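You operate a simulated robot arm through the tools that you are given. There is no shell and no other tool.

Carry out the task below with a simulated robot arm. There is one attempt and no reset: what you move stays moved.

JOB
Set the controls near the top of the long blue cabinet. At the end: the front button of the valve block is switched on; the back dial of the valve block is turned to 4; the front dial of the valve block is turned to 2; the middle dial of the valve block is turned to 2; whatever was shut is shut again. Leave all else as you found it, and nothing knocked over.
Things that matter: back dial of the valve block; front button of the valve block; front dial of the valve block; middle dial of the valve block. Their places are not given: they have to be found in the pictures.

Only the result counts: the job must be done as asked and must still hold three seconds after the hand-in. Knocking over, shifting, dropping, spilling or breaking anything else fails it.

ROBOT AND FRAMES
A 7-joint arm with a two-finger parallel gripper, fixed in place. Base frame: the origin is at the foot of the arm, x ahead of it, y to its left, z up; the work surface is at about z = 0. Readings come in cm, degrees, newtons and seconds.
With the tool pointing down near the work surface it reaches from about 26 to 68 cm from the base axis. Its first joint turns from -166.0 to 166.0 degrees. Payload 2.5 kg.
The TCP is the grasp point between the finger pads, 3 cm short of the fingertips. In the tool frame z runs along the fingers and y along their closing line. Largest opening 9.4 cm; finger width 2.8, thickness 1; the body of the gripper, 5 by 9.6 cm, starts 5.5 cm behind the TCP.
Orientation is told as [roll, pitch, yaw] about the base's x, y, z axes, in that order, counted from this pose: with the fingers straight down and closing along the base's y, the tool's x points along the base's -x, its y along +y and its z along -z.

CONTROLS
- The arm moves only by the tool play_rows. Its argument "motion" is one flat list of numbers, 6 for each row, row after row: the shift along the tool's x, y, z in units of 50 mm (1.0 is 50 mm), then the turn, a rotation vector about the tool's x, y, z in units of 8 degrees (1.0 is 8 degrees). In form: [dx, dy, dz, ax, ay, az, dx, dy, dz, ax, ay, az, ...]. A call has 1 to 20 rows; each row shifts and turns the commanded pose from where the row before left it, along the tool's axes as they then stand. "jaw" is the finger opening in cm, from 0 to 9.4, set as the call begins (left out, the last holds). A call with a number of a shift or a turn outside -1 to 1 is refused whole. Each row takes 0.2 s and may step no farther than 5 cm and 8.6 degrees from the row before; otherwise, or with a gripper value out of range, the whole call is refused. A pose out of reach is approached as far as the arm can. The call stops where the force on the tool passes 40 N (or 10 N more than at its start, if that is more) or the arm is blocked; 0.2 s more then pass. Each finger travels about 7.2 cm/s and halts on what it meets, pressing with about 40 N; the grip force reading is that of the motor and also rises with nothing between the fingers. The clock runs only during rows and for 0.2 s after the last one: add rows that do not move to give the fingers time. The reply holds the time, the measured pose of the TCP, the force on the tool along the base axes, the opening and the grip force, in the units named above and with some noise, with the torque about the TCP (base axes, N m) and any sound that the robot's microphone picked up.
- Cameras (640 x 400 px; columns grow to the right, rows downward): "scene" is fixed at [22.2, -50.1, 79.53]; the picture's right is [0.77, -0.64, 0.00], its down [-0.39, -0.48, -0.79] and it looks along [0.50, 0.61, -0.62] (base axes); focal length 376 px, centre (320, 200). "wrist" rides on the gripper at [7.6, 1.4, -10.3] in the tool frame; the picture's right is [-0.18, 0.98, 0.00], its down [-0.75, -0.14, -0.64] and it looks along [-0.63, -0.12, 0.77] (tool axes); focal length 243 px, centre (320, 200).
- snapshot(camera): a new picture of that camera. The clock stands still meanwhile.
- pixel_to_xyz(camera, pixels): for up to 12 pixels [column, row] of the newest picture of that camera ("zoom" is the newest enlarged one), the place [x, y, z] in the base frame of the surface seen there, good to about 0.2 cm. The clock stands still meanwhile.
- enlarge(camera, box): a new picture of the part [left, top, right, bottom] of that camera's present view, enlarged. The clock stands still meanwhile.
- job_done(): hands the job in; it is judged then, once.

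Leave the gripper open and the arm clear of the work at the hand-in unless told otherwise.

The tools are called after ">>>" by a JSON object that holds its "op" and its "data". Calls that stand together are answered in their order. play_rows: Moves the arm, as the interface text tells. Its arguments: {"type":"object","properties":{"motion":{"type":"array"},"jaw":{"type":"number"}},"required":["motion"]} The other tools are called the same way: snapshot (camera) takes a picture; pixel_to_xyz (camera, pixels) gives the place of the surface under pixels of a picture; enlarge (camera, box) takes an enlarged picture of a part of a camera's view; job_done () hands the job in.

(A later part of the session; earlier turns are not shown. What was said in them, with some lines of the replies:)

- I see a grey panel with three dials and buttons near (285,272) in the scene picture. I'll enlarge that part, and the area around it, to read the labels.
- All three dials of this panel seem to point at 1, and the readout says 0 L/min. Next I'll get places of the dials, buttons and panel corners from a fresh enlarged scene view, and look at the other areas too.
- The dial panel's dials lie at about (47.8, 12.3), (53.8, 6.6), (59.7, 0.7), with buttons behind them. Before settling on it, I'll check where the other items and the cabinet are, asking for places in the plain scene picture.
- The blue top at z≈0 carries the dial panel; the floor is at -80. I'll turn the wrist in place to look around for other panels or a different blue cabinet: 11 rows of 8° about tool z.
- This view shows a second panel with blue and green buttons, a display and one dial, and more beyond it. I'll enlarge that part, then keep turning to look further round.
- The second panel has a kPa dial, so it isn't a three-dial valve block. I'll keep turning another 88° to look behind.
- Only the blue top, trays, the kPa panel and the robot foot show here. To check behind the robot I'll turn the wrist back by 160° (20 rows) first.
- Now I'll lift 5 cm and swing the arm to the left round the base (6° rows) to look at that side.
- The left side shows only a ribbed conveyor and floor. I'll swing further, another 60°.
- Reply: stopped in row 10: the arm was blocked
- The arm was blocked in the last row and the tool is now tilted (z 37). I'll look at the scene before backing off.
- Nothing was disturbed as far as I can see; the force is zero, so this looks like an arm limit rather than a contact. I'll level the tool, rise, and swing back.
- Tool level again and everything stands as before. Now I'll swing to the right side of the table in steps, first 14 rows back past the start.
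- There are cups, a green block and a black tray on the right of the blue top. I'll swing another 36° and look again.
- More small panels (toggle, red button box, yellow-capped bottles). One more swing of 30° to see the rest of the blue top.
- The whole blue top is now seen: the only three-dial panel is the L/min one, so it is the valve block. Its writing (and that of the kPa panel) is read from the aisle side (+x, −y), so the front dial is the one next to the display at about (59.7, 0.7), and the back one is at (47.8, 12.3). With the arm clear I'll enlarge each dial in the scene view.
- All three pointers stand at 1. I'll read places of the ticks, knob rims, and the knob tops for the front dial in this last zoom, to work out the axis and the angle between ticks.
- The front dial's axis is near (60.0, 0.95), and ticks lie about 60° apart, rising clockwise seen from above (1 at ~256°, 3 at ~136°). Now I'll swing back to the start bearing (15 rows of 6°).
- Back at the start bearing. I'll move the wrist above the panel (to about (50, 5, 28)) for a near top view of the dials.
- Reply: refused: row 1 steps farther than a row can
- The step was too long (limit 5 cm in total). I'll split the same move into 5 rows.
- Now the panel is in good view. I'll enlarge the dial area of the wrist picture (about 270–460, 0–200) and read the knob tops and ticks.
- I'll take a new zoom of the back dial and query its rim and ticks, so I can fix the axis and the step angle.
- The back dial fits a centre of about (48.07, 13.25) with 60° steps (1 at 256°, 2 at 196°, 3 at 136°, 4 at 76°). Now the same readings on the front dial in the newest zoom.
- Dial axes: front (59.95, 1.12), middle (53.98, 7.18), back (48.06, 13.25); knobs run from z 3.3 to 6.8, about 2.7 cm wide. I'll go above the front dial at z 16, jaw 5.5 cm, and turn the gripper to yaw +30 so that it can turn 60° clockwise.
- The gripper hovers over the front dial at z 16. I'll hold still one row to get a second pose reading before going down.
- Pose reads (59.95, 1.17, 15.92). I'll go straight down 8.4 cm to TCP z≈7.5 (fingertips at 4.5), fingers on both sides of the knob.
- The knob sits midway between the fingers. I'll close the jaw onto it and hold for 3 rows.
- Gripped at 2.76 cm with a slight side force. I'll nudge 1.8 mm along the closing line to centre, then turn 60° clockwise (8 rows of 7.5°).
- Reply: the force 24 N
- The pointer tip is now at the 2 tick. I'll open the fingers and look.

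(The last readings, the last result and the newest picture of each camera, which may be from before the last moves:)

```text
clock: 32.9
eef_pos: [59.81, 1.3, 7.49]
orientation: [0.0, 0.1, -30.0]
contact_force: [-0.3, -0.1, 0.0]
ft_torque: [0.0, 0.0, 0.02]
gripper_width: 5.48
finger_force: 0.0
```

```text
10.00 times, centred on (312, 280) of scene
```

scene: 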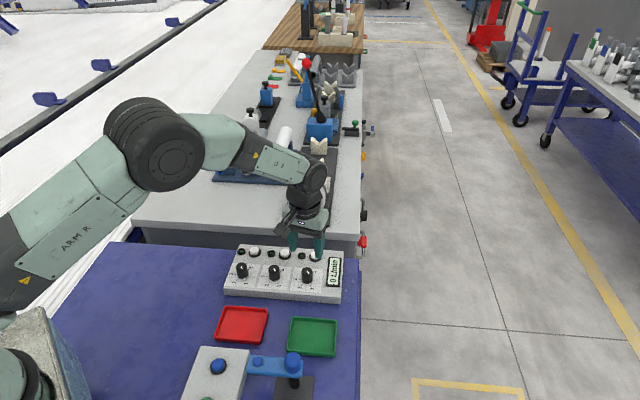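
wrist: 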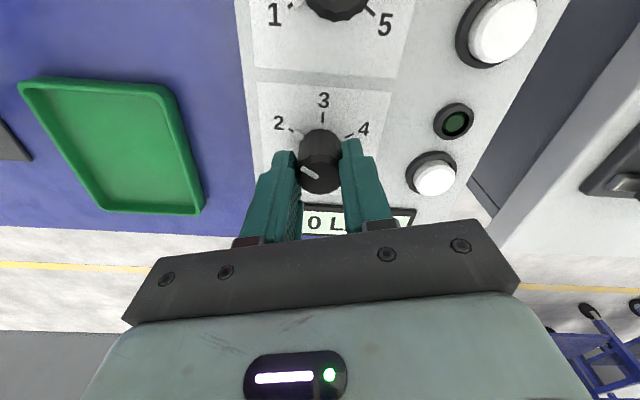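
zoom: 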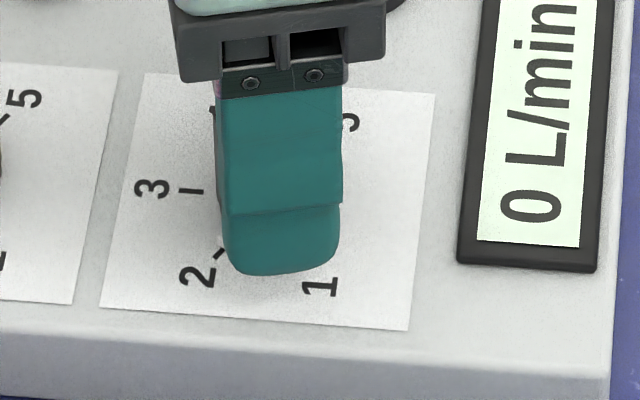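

The front dial's pointer lies on 2. I'll rise to z 16, move over the middle dial (53.85, 7.32) and turn back to yaw +30.

>>> {"op": "play_rows", "data": {"motion": [0, 0, -0.85, 0, 0, 0, 0, 0, -0.85, 0, 0, 0, 0.817, 0.2235, 0, 0, 0, 0, 0.817, 0.2235, 0, 0, 0, 0, 0, 0, 0, 0, 0, -0.9375, 0, 0, 0, 0, 0, -0.9375, 0, 0, 0, 0, 0, -0.9375, 0, 0, 0, 0, 0, -0.9375, 0, 0, 0, 0, 0, -0.9375, 0, 0, 0, 0, 0, -0.9375, 0, 0, 0, 0, 0, -0.9375, 0, 0, 0, 0, 0, -0.9375, 0, 0, 0, 0, 0, 0]}}

>>> {"op": "snapshot", "data": {"camera": "wrist"}}

>>> {"op": "enlarge", "data": {"camera": "scene", "box": [210, 220, 370, 320]}}

```text
clock: 35.7
eef_pos: [53.78, 7.36, 16.01]
orientation: [0.1, 0.0, 30.1]
contact_force: [0.7, 0.0, 0.4]
ft_torque: [0.01, -0.01, -0.02]
gripper_width: 5.51
finger_force: 0.1
```

```text
taken
```

wrist: 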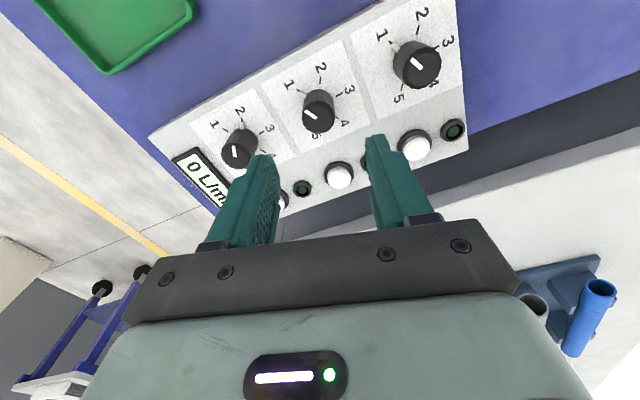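

```text
4.00 times, centred on (290, 270) of scene
```

zoom: 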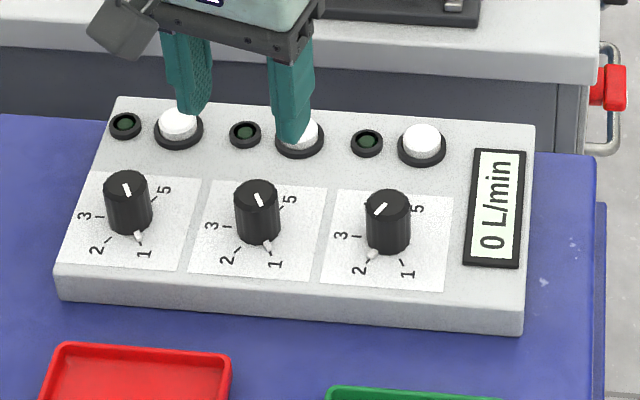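

The front dial clearly points to 2 in the scene zoom; the other two still at 1. I'm over the middle dial at (53.8, 7.36). I'll go down 8.45 cm and then check the fit.

>>> {"op": "play_rows", "data": {"motion": [0, 0, 0.565, 0, 0, 0, 0, 0, 0.565, 0, 0, 0, 0, 0, 0.565, 0, 0, 0, 0, 0, 0, 0, 0, 0]}}

>>> {"op": "snapshot", "data": {"camera": "wrist"}}

```text
clock: 36.7
eef_pos: [53.82, 7.22, 7.58]
orientation: [0.0, 0.0, 30.0]
contact_force: [0.0, 0.3, -0.5]
ft_torque: [-0.04, -0.01, -0.02]
gripper_width: 5.52
finger_force: 0.1
```

```text
taken
```

wrist: 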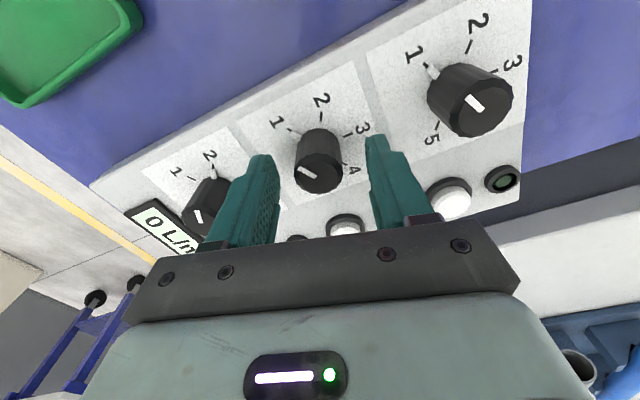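

The middle knob sits between the fingers, the left finger clear of the front knob. I'll close on it.

>>> {"op": "play_rows", "data": {"motion": [0, 0, 0, 0, 0, 0, 0, 0, 0, 0, 0, 0, 0, 0, 0, 0, 0, 0], "jaw": 2.0}}

```text
clock: 37.5
eef_pos: [53.8, 7.22, 7.61]
orientation: [0.0, 0.2, 29.8]
contact_force: [5.3, -5.7, -5.7]
ft_torque: [0.0, -0.29, 0.0]
gripper_width: 2.77
finger_force: 44.8
```

Gripped at 2.77 cm with small side force. I'll turn 60° clockwise.

>>> {"op": "play_rows", "data": {"motion": [0, -0.01, 0, 0, 0, 0, 0, 0, 0, 0, 0, 0.9375, 0, 0, 0, 0, 0, 0.9375, 0, 0, 0, 0, 0, 0.9375, 0, 0, 0, 0, 0, 0.9375, 0, 0, 0, 0, 0, 0.9375, 0, 0, 0, 0, 0, 0.9375, 0, 0, 0, 0, 0, 0.9375, 0, 0, 0, 0, 0, 0.9375, 0, 0, 0, 0, 0, 0]}}

>>> {"op": "enlarge", "data": {"camera": "scene", "box": [230, 240, 326, 300]}}

>>> {"op": "enlarge", "data": {"camera": "wrist", "box": [240, 60, 420, 220]}}

```text
clock: 39.7
eef_pos: [53.92, 7.24, 7.55]
orientation: [-0.1, 0.1, -30.3]
contact_force: [-8.0, -16.1, 1.5]
ft_torque: [-0.33, -0.35, 0.01]
gripper_width: 2.75
finger_force: 44.6
```

```text
6.67 times, centred on (278, 270) of scene
```

zoom: 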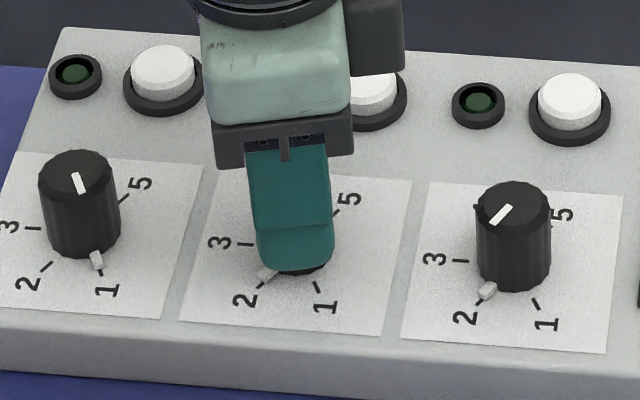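

```text
2.50 times, centred on (330, 140) of wrist
```

zoom: 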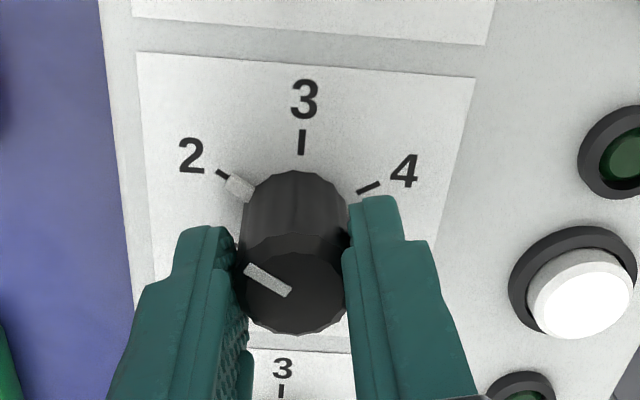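

The middle pointer is on 2. I'll open the fingers and wait.

>>> {"op": "play_rows", "data": {"motion": [0, 0, 0, 0, 0, 0, 0, 0, 0, 0, 0, 0, 0, 0, 0, 0, 0, 0], "jaw": 5.5}}

>>> {"op": "enlarge", "data": {"camera": "wrist", "box": [240, 60, 420, 220]}}

```text
clock: 40.5
eef_pos: [53.85, 7.4, 7.63]
orientation: [0.0, 0.1, -30.0]
contact_force: [-0.8, 0.4, 0.0]
ft_torque: [-0.02, 0.01, 0.0]
gripper_width: 5.48
finger_force: 0.1
```

```text
2.50 times, centred on (330, 140) of wrist
```

zoom: 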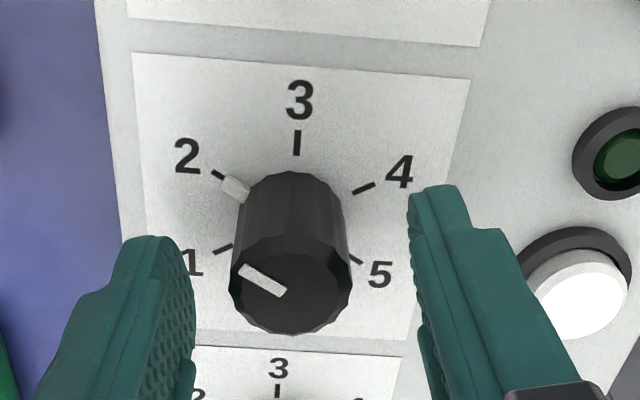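

The middle dial reads 2 with the fingers open. I'll rise, move over the back dial (about (47.98, 13.2)), and turn to yaw +60 so there is room for 180° clockwise.

>>> {"op": "play_rows", "data": {"motion": [0, 0, -0.85, 0, 0, 0, 0, 0, -0.85, 0, 0, 0, 0.803, 0.217, 0, 0, 0, 0, 0.803, 0.217, 0, 0, 0, 0, 0, 0, 0, 0, 0, -0.9375, 0, 0, 0, 0, 0, -0.9375, 0, 0, 0, 0, 0, -0.9375, 0, 0, 0, 0, 0, -0.9375, 0, 0, 0, 0, 0, -0.9375, 0, 0, 0, 0, 0, -0.9375, 0, 0, 0, 0, 0, -0.9375, 0, 0, 0, 0, 0, -0.9375, 0, 0, 0, 0, 0, -0.9375, 0, 0, 0, 0, 0, -0.9375, 0, 0, 0, 0, 0, -0.9375, 0, 0, 0, 0, 0, -0.9375, 0, 0, 0, 0, 0, 0]}}

>>> {"op": "snapshot", "data": {"camera": "wrist"}}

>>> {"op": "enlarge", "data": {"camera": "scene", "box": [210, 220, 370, 320]}}

```text
clock: 44.1
eef_pos: [47.89, 13.11, 16.07]
orientation: [0.1, 0.1, 60.1]
contact_force: [0.4, -0.2, -0.6]
ft_torque: [0.0, -0.02, 0.03]
gripper_width: 5.5
finger_force: 0.2
```

```text
taken
```

wrist: 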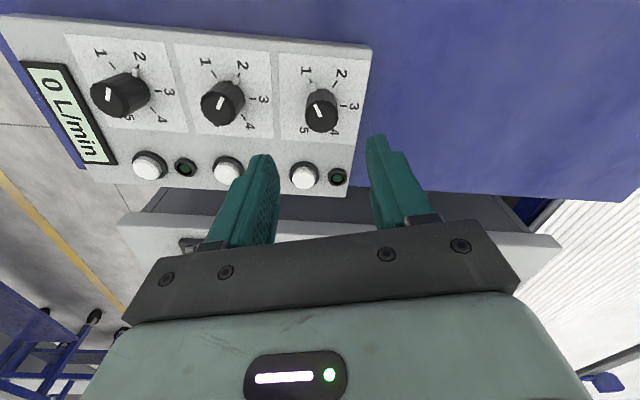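

```text
4.00 times, centred on (290, 270) of scene
```

zoom: 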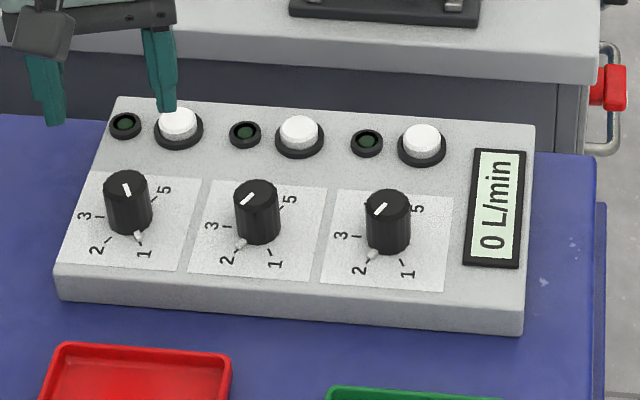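

Middle and front both read 2 in the scene zoom. I'm above the back dial; going down 8.45 cm.

>>> {"op": "play_rows", "data": {"motion": [0, 0, 0.565, 0, 0, 0, 0, 0, 0.565, 0, 0, 0, 0, 0, 0.565, 0, 0, 0, 0, 0, 0, 0, 0, 0]}}

>>> {"op": "snapshot", "data": {"camera": "wrist"}}

```text
clock: 45.1
eef_pos: [47.97, 13.28, 7.57]
orientation: [0.2, 0.0, 60.0]
contact_force: [0.4, -0.2, -0.6]
ft_torque: [0.02, 0.0, 0.0]
gripper_width: 5.5
finger_force: 0.0
```

```text
taken
```

wrist: 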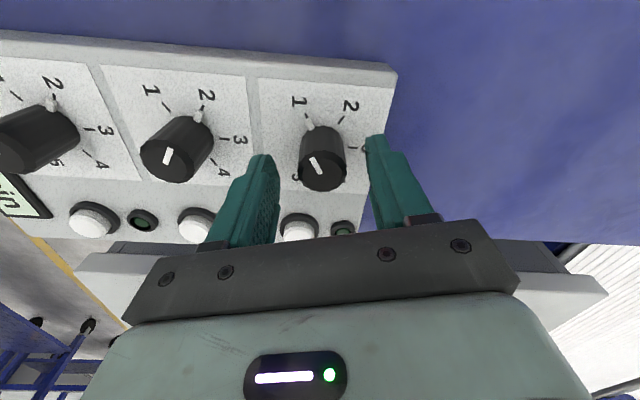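

The back knob is centred between the fingers. I'll close on it.

>>> {"op": "play_rows", "data": {"motion": [0, 0, 0, 0, 0, 0, 0, 0, 0, 0, 0, 0, 0, 0, 0, 0, 0, 0], "jaw": 2.0}}

```text
clock: 45.9
eef_pos: [48.04, 13.41, 7.53]
orientation: [0.2, 0.1, 60.0]
contact_force: [-10.8, 4.9, 3.1]
ft_torque: [-0.11, 0.01, -0.05]
gripper_width: 2.75
finger_force: 44.9
```

Gripped at 2.75 cm. I'll nudge 1 mm along the closing line and turn the first 90° clockwise.

>>> {"op": "play_rows", "data": {"motion": [0, 0.02, 0, 0, 0, 0, 0, 0, 0, 0, 0, 0.9375, 0, 0, 0, 0, 0, 0.9375, 0, 0, 0, 0, 0, 0.9375, 0, 0, 0, 0, 0, 0.9375, 0, 0, 0, 0, 0, 0.9375, 0, 0, 0, 0, 0, 0.9375, 0, 0, 0, 0, 0, 0.9375, 0, 0, 0, 0, 0, 0.9375, 0, 0, 0, 0, 0, 0.9375, 0, 0, 0, 0, 0, 0.9375, 0, 0, 0, 0, 0, 0.9375, 0, 0, 0, 0, 0, 0.9375]}}

>>> {"op": "enlarge", "data": {"camera": "wrist", "box": [240, 60, 420, 220]}}

```text
clock: 48.7
eef_pos: [47.91, 13.16, 7.56]
orientation: [-0.1, 0.1, -30.2]
contact_force: [4.8, 4.5, -18.4]
ft_torque: [0.13, -0.2, -0.02]
gripper_width: 2.73
finger_force: 45.1
```

```text
2.50 times, centred on (330, 140) of wrist
```

zoom: 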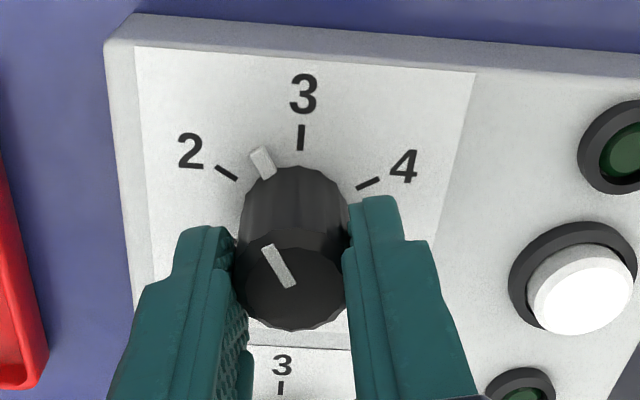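

The pointer is halfway between 2 and 3, as expected after 90°. I'll turn the second 90°.

>>> {"op": "play_rows", "data": {"motion": [0, 0, 0, 0, 0, 0.9375, 0, 0, 0, 0, 0, 0.9375, 0, 0, 0, 0, 0, 0.9375, 0, 0, 0, 0, 0, 0.9375, 0, 0, 0, 0, 0, 0.9375, 0, 0, 0, 0, 0, 0.9375, 0, 0, 0, 0, 0, 0.9375, 0, 0, 0, 0, 0, 0.9375, 0, 0, 0, 0, 0, 0.9375, 0, 0, 0, 0, 0, 0.9375, 0, 0, 0, 0, 0, 0.9375, 0, 0, 0, 0, 0, 0.9375, 0, 0, 0, 0, 0, 0]}}

>>> {"op": "enlarge", "data": {"camera": "wrist", "box": [240, 60, 420, 220]}}

```text
clock: 51.5
eef_pos: [47.81, 13.09, 7.59]
orientation: [-0.1, -0.2, -120.1]
contact_force: [-15.3, -10.6, 0.8]
ft_torque: [-0.1, -0.18, -0.04]
gripper_width: 2.73
finger_force: 45.3
```

```text
2.50 times, centred on (330, 140) of wrist
```

zoom: 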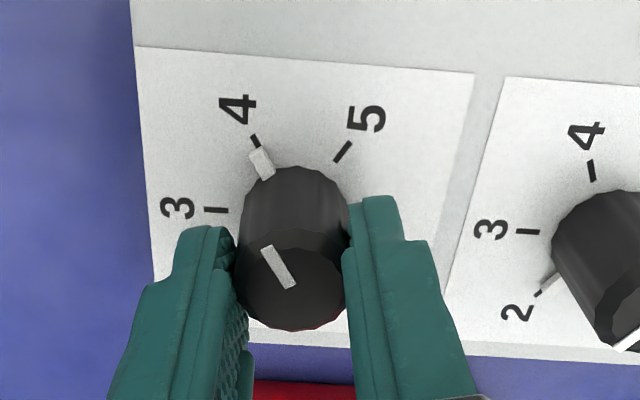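

The pointer lies on the tick of 4. I'll open the fingers and check once more.

>>> {"op": "play_rows", "data": {"motion": [0, 0, 0, 0, 0, 0, 0, 0, 0, 0, 0, 0, 0, 0, 0, 0, 0, 0], "jaw": 5.5}}

>>> {"op": "enlarge", "data": {"camera": "wrist", "box": [240, 60, 420, 220]}}

```text
clock: 52.3
eef_pos: [47.99, 13.18, 7.64]
orientation: [-0.2, -0.1, -120.0]
contact_force: [0.4, -0.1, -0.7]
ft_torque: [-0.01, 0.0, -0.02]
gripper_width: 5.5
finger_force: 0.0
```

```text
2.50 times, centred on (330, 140) of wrist
```

zoom: 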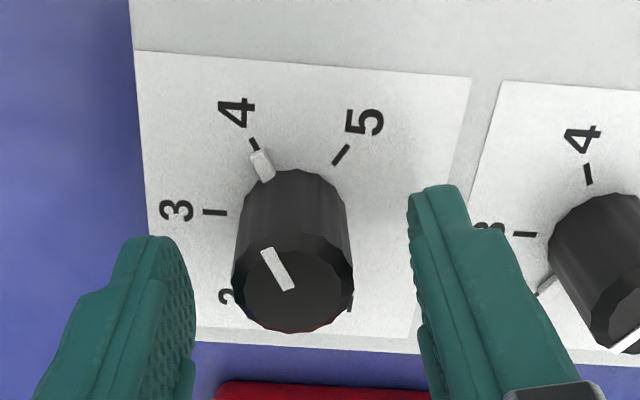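

The back dial reads 4 with the fingers free. I'll rise to z 16 and turn the wrist back to yaw 0 (15 rows of 8°), then look at the whole panel and the button.

>>> {"op": "play_rows", "data": {"motion": [0, 0, -0.85, 0, 0, 0, 0, 0, -0.85, 0, 0, 0, 0, 0, 0, 0, 0, -1, 0, 0, 0, 0, 0, -1, 0, 0, 0, 0, 0, -1, 0, 0, 0, 0, 0, -1, 0, 0, 0, 0, 0, -1, 0, 0, 0, 0, 0, -1, 0, 0, 0, 0, 0, -1, 0, 0, 0, 0, 0, -1, 0, 0, 0, 0, 0, -1, 0, 0, 0, 0, 0, -1, 0, 0, 0, 0, 0, -1, 0, 0, 0, 0, 0, -1, 0, 0, 0, 0, 0, -1, 0, 0, 0, 0, 0, -1, 0, 0, 0, 0, 0, -1]}}

>>> {"op": "snapshot", "data": {"camera": "wrist"}}

>>> {"op": "snapshot", "data": {"camera": "scene"}}

>>> {"op": "enlarge", "data": {"camera": "scene", "box": [284, 235, 348, 275]}}

```text
clock: 55.9
eef_pos: [47.9, 13.27, 16.16]
orientation: [0.0, 0.1, 0.1]
contact_force: [-0.3, 0.4, -0.2]
ft_torque: [-0.01, -0.01, -0.01]
gripper_width: 5.52
finger_force: 0.0
```

```text
taken
```

wrist: 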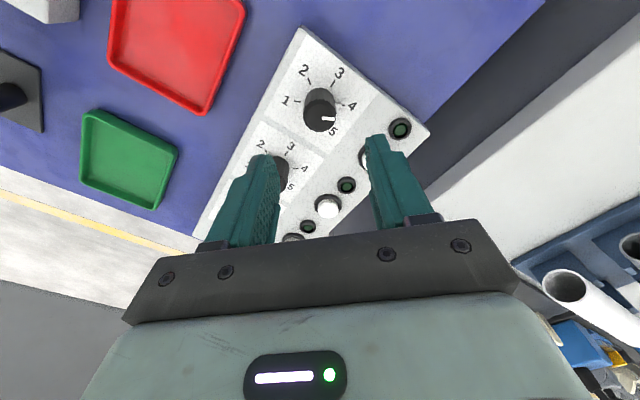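

```text
taken
```

scene: 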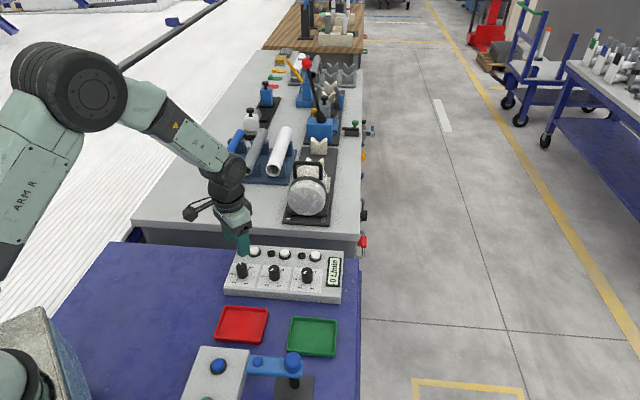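

```text
10.00 times, centred on (316, 255) of scene
```

zoom: 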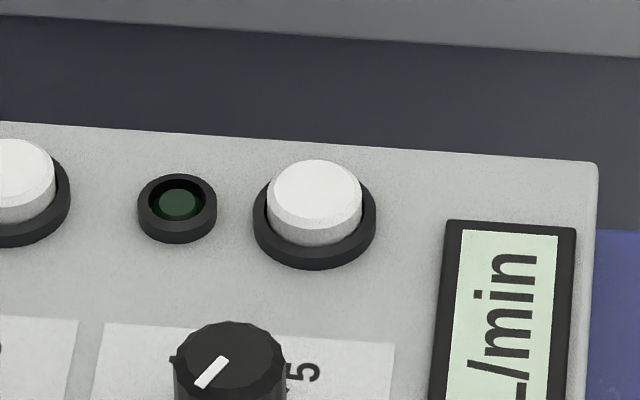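

The front button is the white cap at (314,190) of this zoom, in a dark collar, lamp beside it unlit. I'll read its place and the height of the tank and handle behind it.

>>> {"op": "pixel_to_xyz", "data": {"camera": "zoom", "pixels": [[314, 165], [314, 188], [314, 208], [275, 190], [353, 190], [314, 259], [260, 230], [368, 235], [178, 204]]}}

>>> {"op": "pixel_to_xyz", "data": {"camera": "scene", "pixels": [[308, 165], [308, 182], [293, 175], [285, 150], [300, 220], [318, 145]]}}

```text
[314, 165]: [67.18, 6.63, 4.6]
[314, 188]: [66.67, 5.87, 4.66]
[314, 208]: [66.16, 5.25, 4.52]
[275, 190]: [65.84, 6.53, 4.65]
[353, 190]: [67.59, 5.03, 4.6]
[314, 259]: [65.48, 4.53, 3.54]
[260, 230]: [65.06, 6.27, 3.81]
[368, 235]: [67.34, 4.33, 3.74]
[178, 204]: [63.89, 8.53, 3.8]
```

```text
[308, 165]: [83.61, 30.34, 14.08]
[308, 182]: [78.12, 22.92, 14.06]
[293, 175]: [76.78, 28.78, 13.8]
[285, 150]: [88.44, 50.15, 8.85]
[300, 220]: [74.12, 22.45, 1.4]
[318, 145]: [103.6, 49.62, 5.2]
```

Button centre is about (66.5, 5.9), top z 4.62, collar top 3.75. The tank behind tops out near z 14, well clear. I'll close the fingers and move over the button at z 16.

>>> {"op": "play_rows", "data": {"motion": [-0.742, -0.292, 0, 0, 0, 0, -0.742, -0.292, 0, 0, 0, 0, -0.742, -0.292, 0, 0, 0, 0, -0.742, -0.292, 0, 0, 0, 0, -0.742, -0.292, 0, 0, 0, 0, 0, 0, 0, 0, 0, 0], "jaw": 0}}

>>> {"op": "snapshot", "data": {"camera": "wrist"}}

>>> {"op": "snapshot", "data": {"camera": "scene"}}

```text
clock: 57.3
eef_pos: [66.55, 5.95, 15.98]
orientation: [0.0, 0.2, -0.1]
contact_force: [-0.4, -0.5, -0.4]
ft_torque: [-0.02, 0.02, -0.02]
gripper_width: 0.0
finger_force: 32.8
```

```text
taken
```

wrist: 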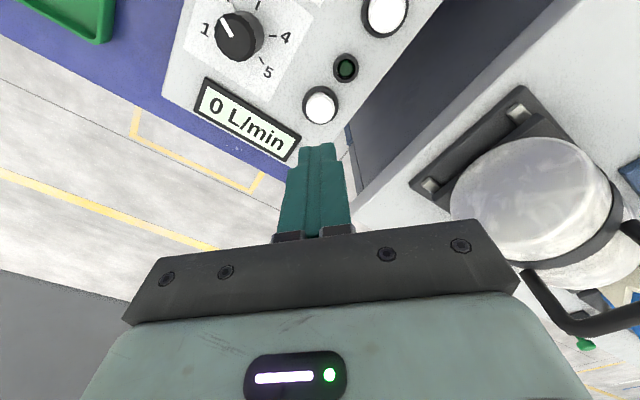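

```text
taken
```

scene: 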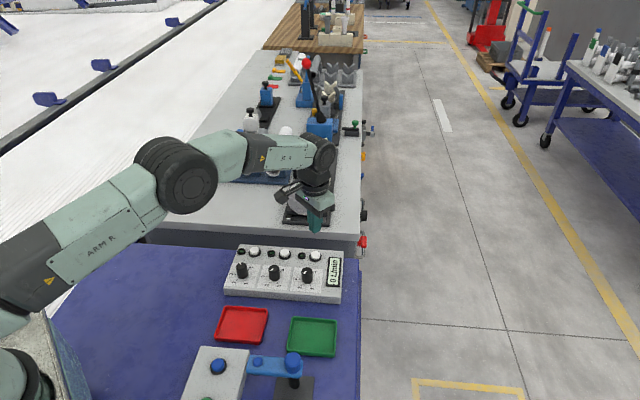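

The closed fingers hover above the button. I'll re-read the button's place from the wrist picture (cap at about (320,105)).

>>> {"op": "enlarge", "data": {"camera": "wrist", "box": [270, 60, 390, 150]}}

>>> {"op": "pixel_to_xyz", "data": {"camera": "wrist", "pixels": [[321, 106], [310, 106], [333, 106], [321, 95], [321, 118], [319, 148]]}}

```text
4.44 times, centred on (330, 105) of wrist
```

zoom: 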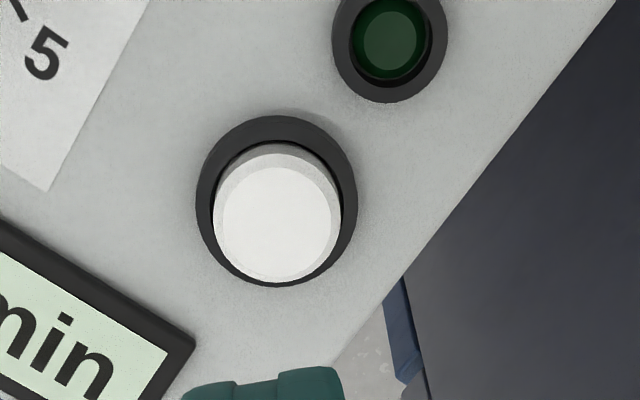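

```text
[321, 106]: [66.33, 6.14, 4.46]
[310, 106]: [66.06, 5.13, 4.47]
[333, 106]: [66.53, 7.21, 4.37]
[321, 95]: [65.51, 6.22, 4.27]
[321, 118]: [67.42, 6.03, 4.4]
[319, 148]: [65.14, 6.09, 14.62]
```

Both cameras put the cap centre near (66.6, 5.95), right under the fingers. I'll go down 7.7 cm to fingertips at about z 5.3, just above the cap.

>>> {"op": "play_rows", "data": {"motion": [0, 0, 0.77, 0, 0, 0, 0, 0, 0.77, 0, 0, 0, 0, 0, 0, 0, 0, 0]}}

>>> {"op": "enlarge", "data": {"camera": "scene", "box": [260, 220, 356, 280]}}

>>> {"op": "snapshot", "data": {"camera": "wrist"}}

```text
clock: 58.1
eef_pos: [66.49, 5.91, 8.4]
orientation: [0.0, 0.0, 0.0]
contact_force: [0.2, -0.1, 0.4]
ft_torque: [-0.01, 0.01, 0.01]
gripper_width: 0.03
finger_force: 33.2
```

```text
6.67 times, centred on (308, 250) of scene
```

zoom: 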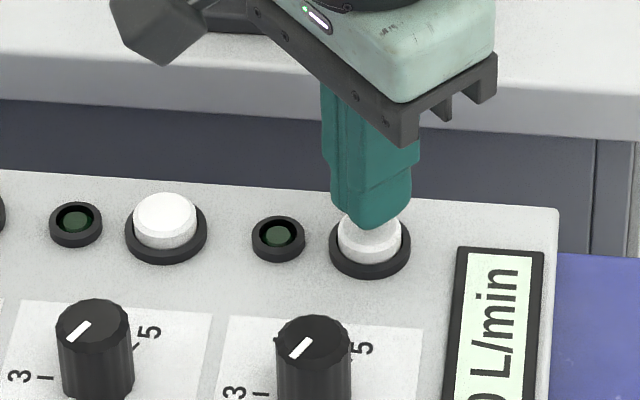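

```text
taken
```

wrist: 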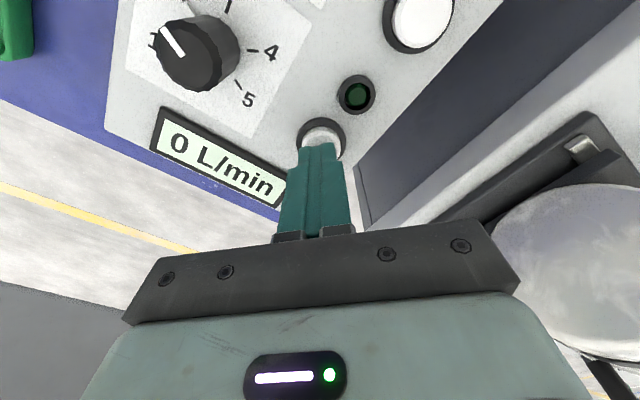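

The fingers are right over the cap, about 0.8 cm above it. I'll lower 0.6 cm and then 4 small steps of 1 mm, watching force and sound.

>>> {"op": "play_rows", "data": {"motion": [0, 0, 0.12, 0, 0, 0, 0, 0, 0.02, 0, 0, 0, 0, 0, 0.02, 0, 0, 0, 0, 0, 0.02, 0, 0, 0, 0, 0, 0.02, 0, 0, 0]}}

>>> {"op": "enlarge", "data": {"camera": "scene", "box": [260, 220, 356, 280]}}

```text
clock: 59.3
eef_pos: [66.44, 5.9, 7.39]
orientation: [0.0, 0.1, 0.0]
contact_force: [-0.8, 0.0, -0.1]
ft_torque: [0.02, 0.03, 0.0]
gripper_width: 0.03
finger_force: 32.9
```

```text
6.67 times, centred on (308, 250) of scene
```

zoom: 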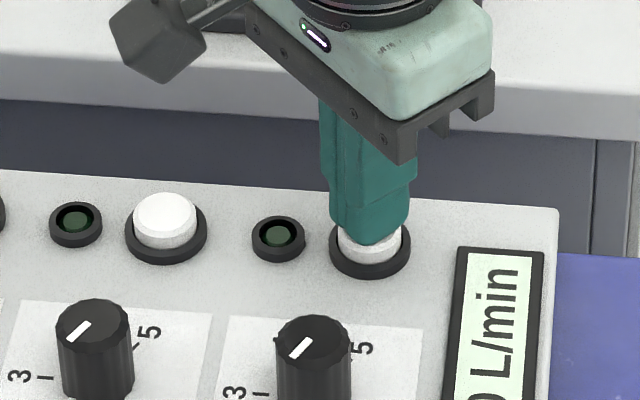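

No force yet at TCP z 7.39. I'll go on in 1 mm steps, 3 rows.

>>> {"op": "play_rows", "data": {"motion": [0, 0, 0.02, 0, 0, 0, 0, 0, 0.02, 0, 0, 0, 0, 0, 0.02, 0, 0, 0]}}

>>> {"op": "enlarge", "data": {"camera": "scene", "box": [260, 220, 356, 280]}}

```text
clock: 60.1
eef_pos: [66.54, 5.9, 6.99]
orientation: [0.1, 0.1, -0.1]
contact_force: [1.1, -0.5, 0.7]
ft_torque: [0.01, 0.01, 0.0]
gripper_width: 0.0
finger_force: 33.4
```

```text
6.67 times, centred on (308, 250) of scene
```

zoom: 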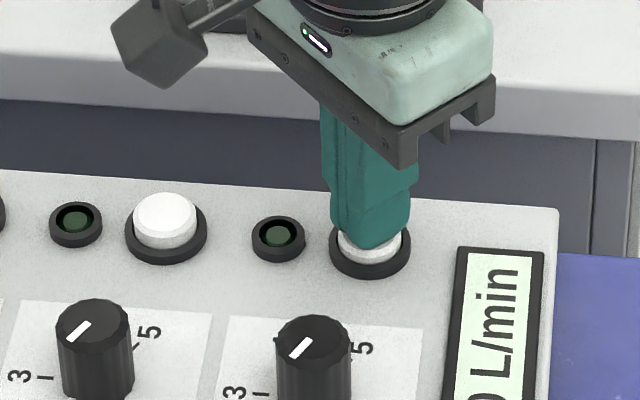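

Still hardly any force at TCP z ≈7.0. Continuing with 1 mm steps, 3 more rows.

>>> {"op": "play_rows", "data": {"motion": [0, 0, 0.02, 0, 0, 0, 0, 0, 0.02, 0, 0, 0, 0, 0, 0.02, 0, 0, 0]}}

>>> {"op": "enlarge", "data": {"camera": "scene", "box": [260, 220, 356, 280]}}

```text
clock: 60.9
eef_pos: [66.49, 5.91, 6.8]
orientation: [0.0, 0.1, 0.0]
contact_force: [1.3, 1.4, 5.1]
ft_torque: [0.04, 0.0, -0.02]
gripper_width: 0.01
finger_force: 32.5
heard: click
```

```text
6.67 times, centred on (308, 250) of scene
```

zoom: 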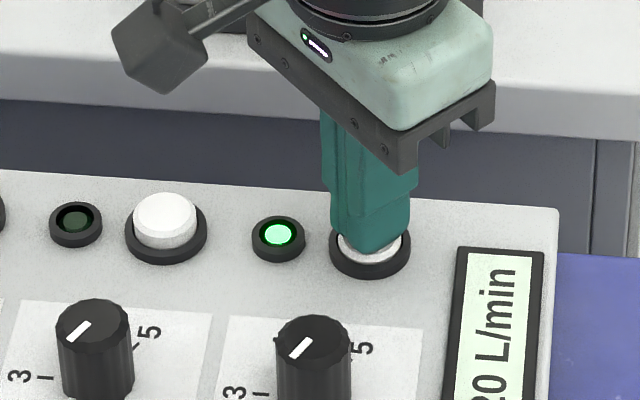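

A click was heard, the lamp beside the button lit green, and the readout shows ...20 L/min. I'll now rise straight up 9 cm and see that it stays on.

>>> {"op": "play_rows", "data": {"motion": [0, 0, -0.9, 0, 0, 0, 0, 0, -0.9, 0, 0, 0, 0, 0, -0.9, 0, 0, 0, 0, 0, 0, 0, 0, 0]}}

>>> {"op": "enlarge", "data": {"camera": "scene", "box": [210, 220, 370, 320]}}

```text
clock: 61.9
eef_pos: [66.46, 5.87, 20.14]
orientation: [0.0, 0.0, 0.0]
contact_force: [-0.6, -0.1, 0.3]
ft_torque: [0.02, 0.0, 0.03]
gripper_width: 0.0
finger_force: 33.1
```

```text
4.00 times, centred on (290, 270) of scene
```

zoom: 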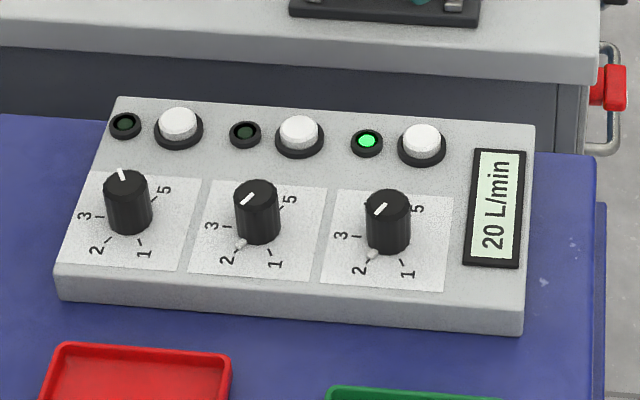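

The lamp stays lit, the readout is 20 L/min, and front and middle dials show 2. I'll open the gripper and go back to the starting place, clear of the panel, in 7 rows.

>>> {"op": "play_rows", "data": {"motion": [0.62, -0.38, -0.54, 0, 0, 0, 0.62, -0.38, -0.54, 0, 0, 0, 0.62, -0.38, -0.54, 0, 0, 0, 0.62, -0.38, -0.54, 0, 0, 0, 0.62, -0.38, -0.54, 0, 0, 0, 0.62, -0.38, -0.54, 0, 0, 0, 0.62, -0.38, -0.54, 0, 0, 0, 0, 0, 0, 0, 0, 0], "jaw": 9.4}}

>>> {"op": "snapshot", "data": {"camera": "scene"}}

>>> {"op": "enlarge", "data": {"camera": "scene", "box": [210, 230, 370, 330]}}

>>> {"op": "enlarge", "data": {"camera": "wrist", "box": [320, 0, 520, 200]}}

```text
clock: 63.7
eef_pos: [44.92, -7.5, 39.3]
orientation: [0.0, 0.1, 0.0]
contact_force: [-0.1, 0.4, -0.3]
ft_torque: [0.05, -0.01, 0.0]
gripper_width: 9.43
finger_force: 0.0
```

```text
taken
```

scene: 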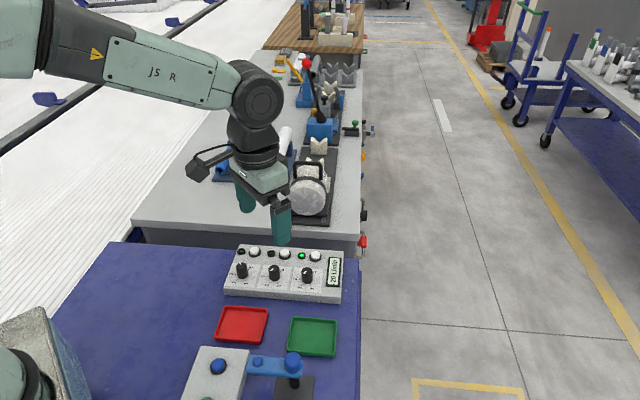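

```text
4.00 times, centred on (290, 280) of scene
```

zoom: 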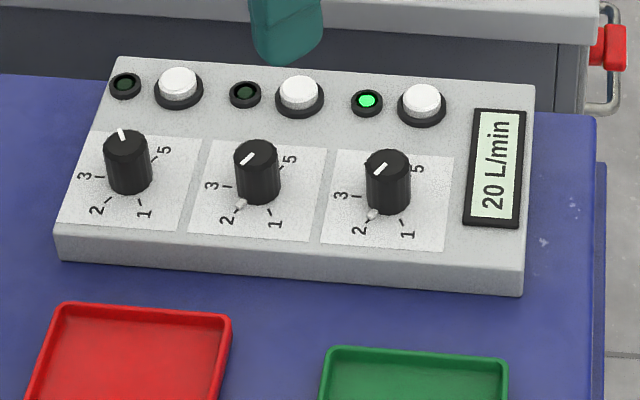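

```text
2.00 times, centred on (420, 100) of wrist
```

zoom: 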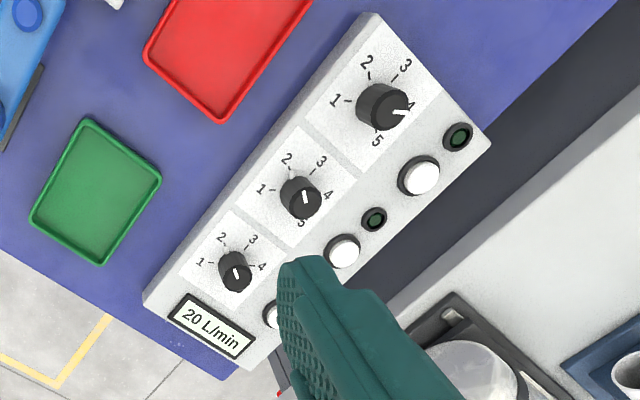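

Back dial 4, middle dial 2, front dial 2, front button's lamp lit, and the panel and everything around it stand just as in the first picture. The gripper is open and clear and nothing was left open, so I'm handing in.

>>> {"op": "job_done", "data": {}}

```text
The job is handed in.
```

I set the valve block as asked and handed the job in:

- **Front button:** switched on. It clicked, its lamp is lit green, and the readout went from 0 to 20 L/min.
- **Front dial:** on 2.
- **Middle dial:** on 2.
- **Back dial:** on 4.

**Front and back:** nothing on the valve block is labelled "front" or "back". The panel's writing is meant to be read from the aisle, so I took the aisle end, next to the readout, as the front. If the other end was meant, the front and back dials and the button are the wrong way round.

**Blocked move:** while I was looking around behind the robot, the arm was blocked once. The force reading at the tool was zero, so I think it reached the end of its travel rather than touching something. The scene pictures show nothing moved, but they don't cover the area behind the robot.

I opened nothing, so there was nothing to shut again. The arm is back at its starting place with the gripper open.
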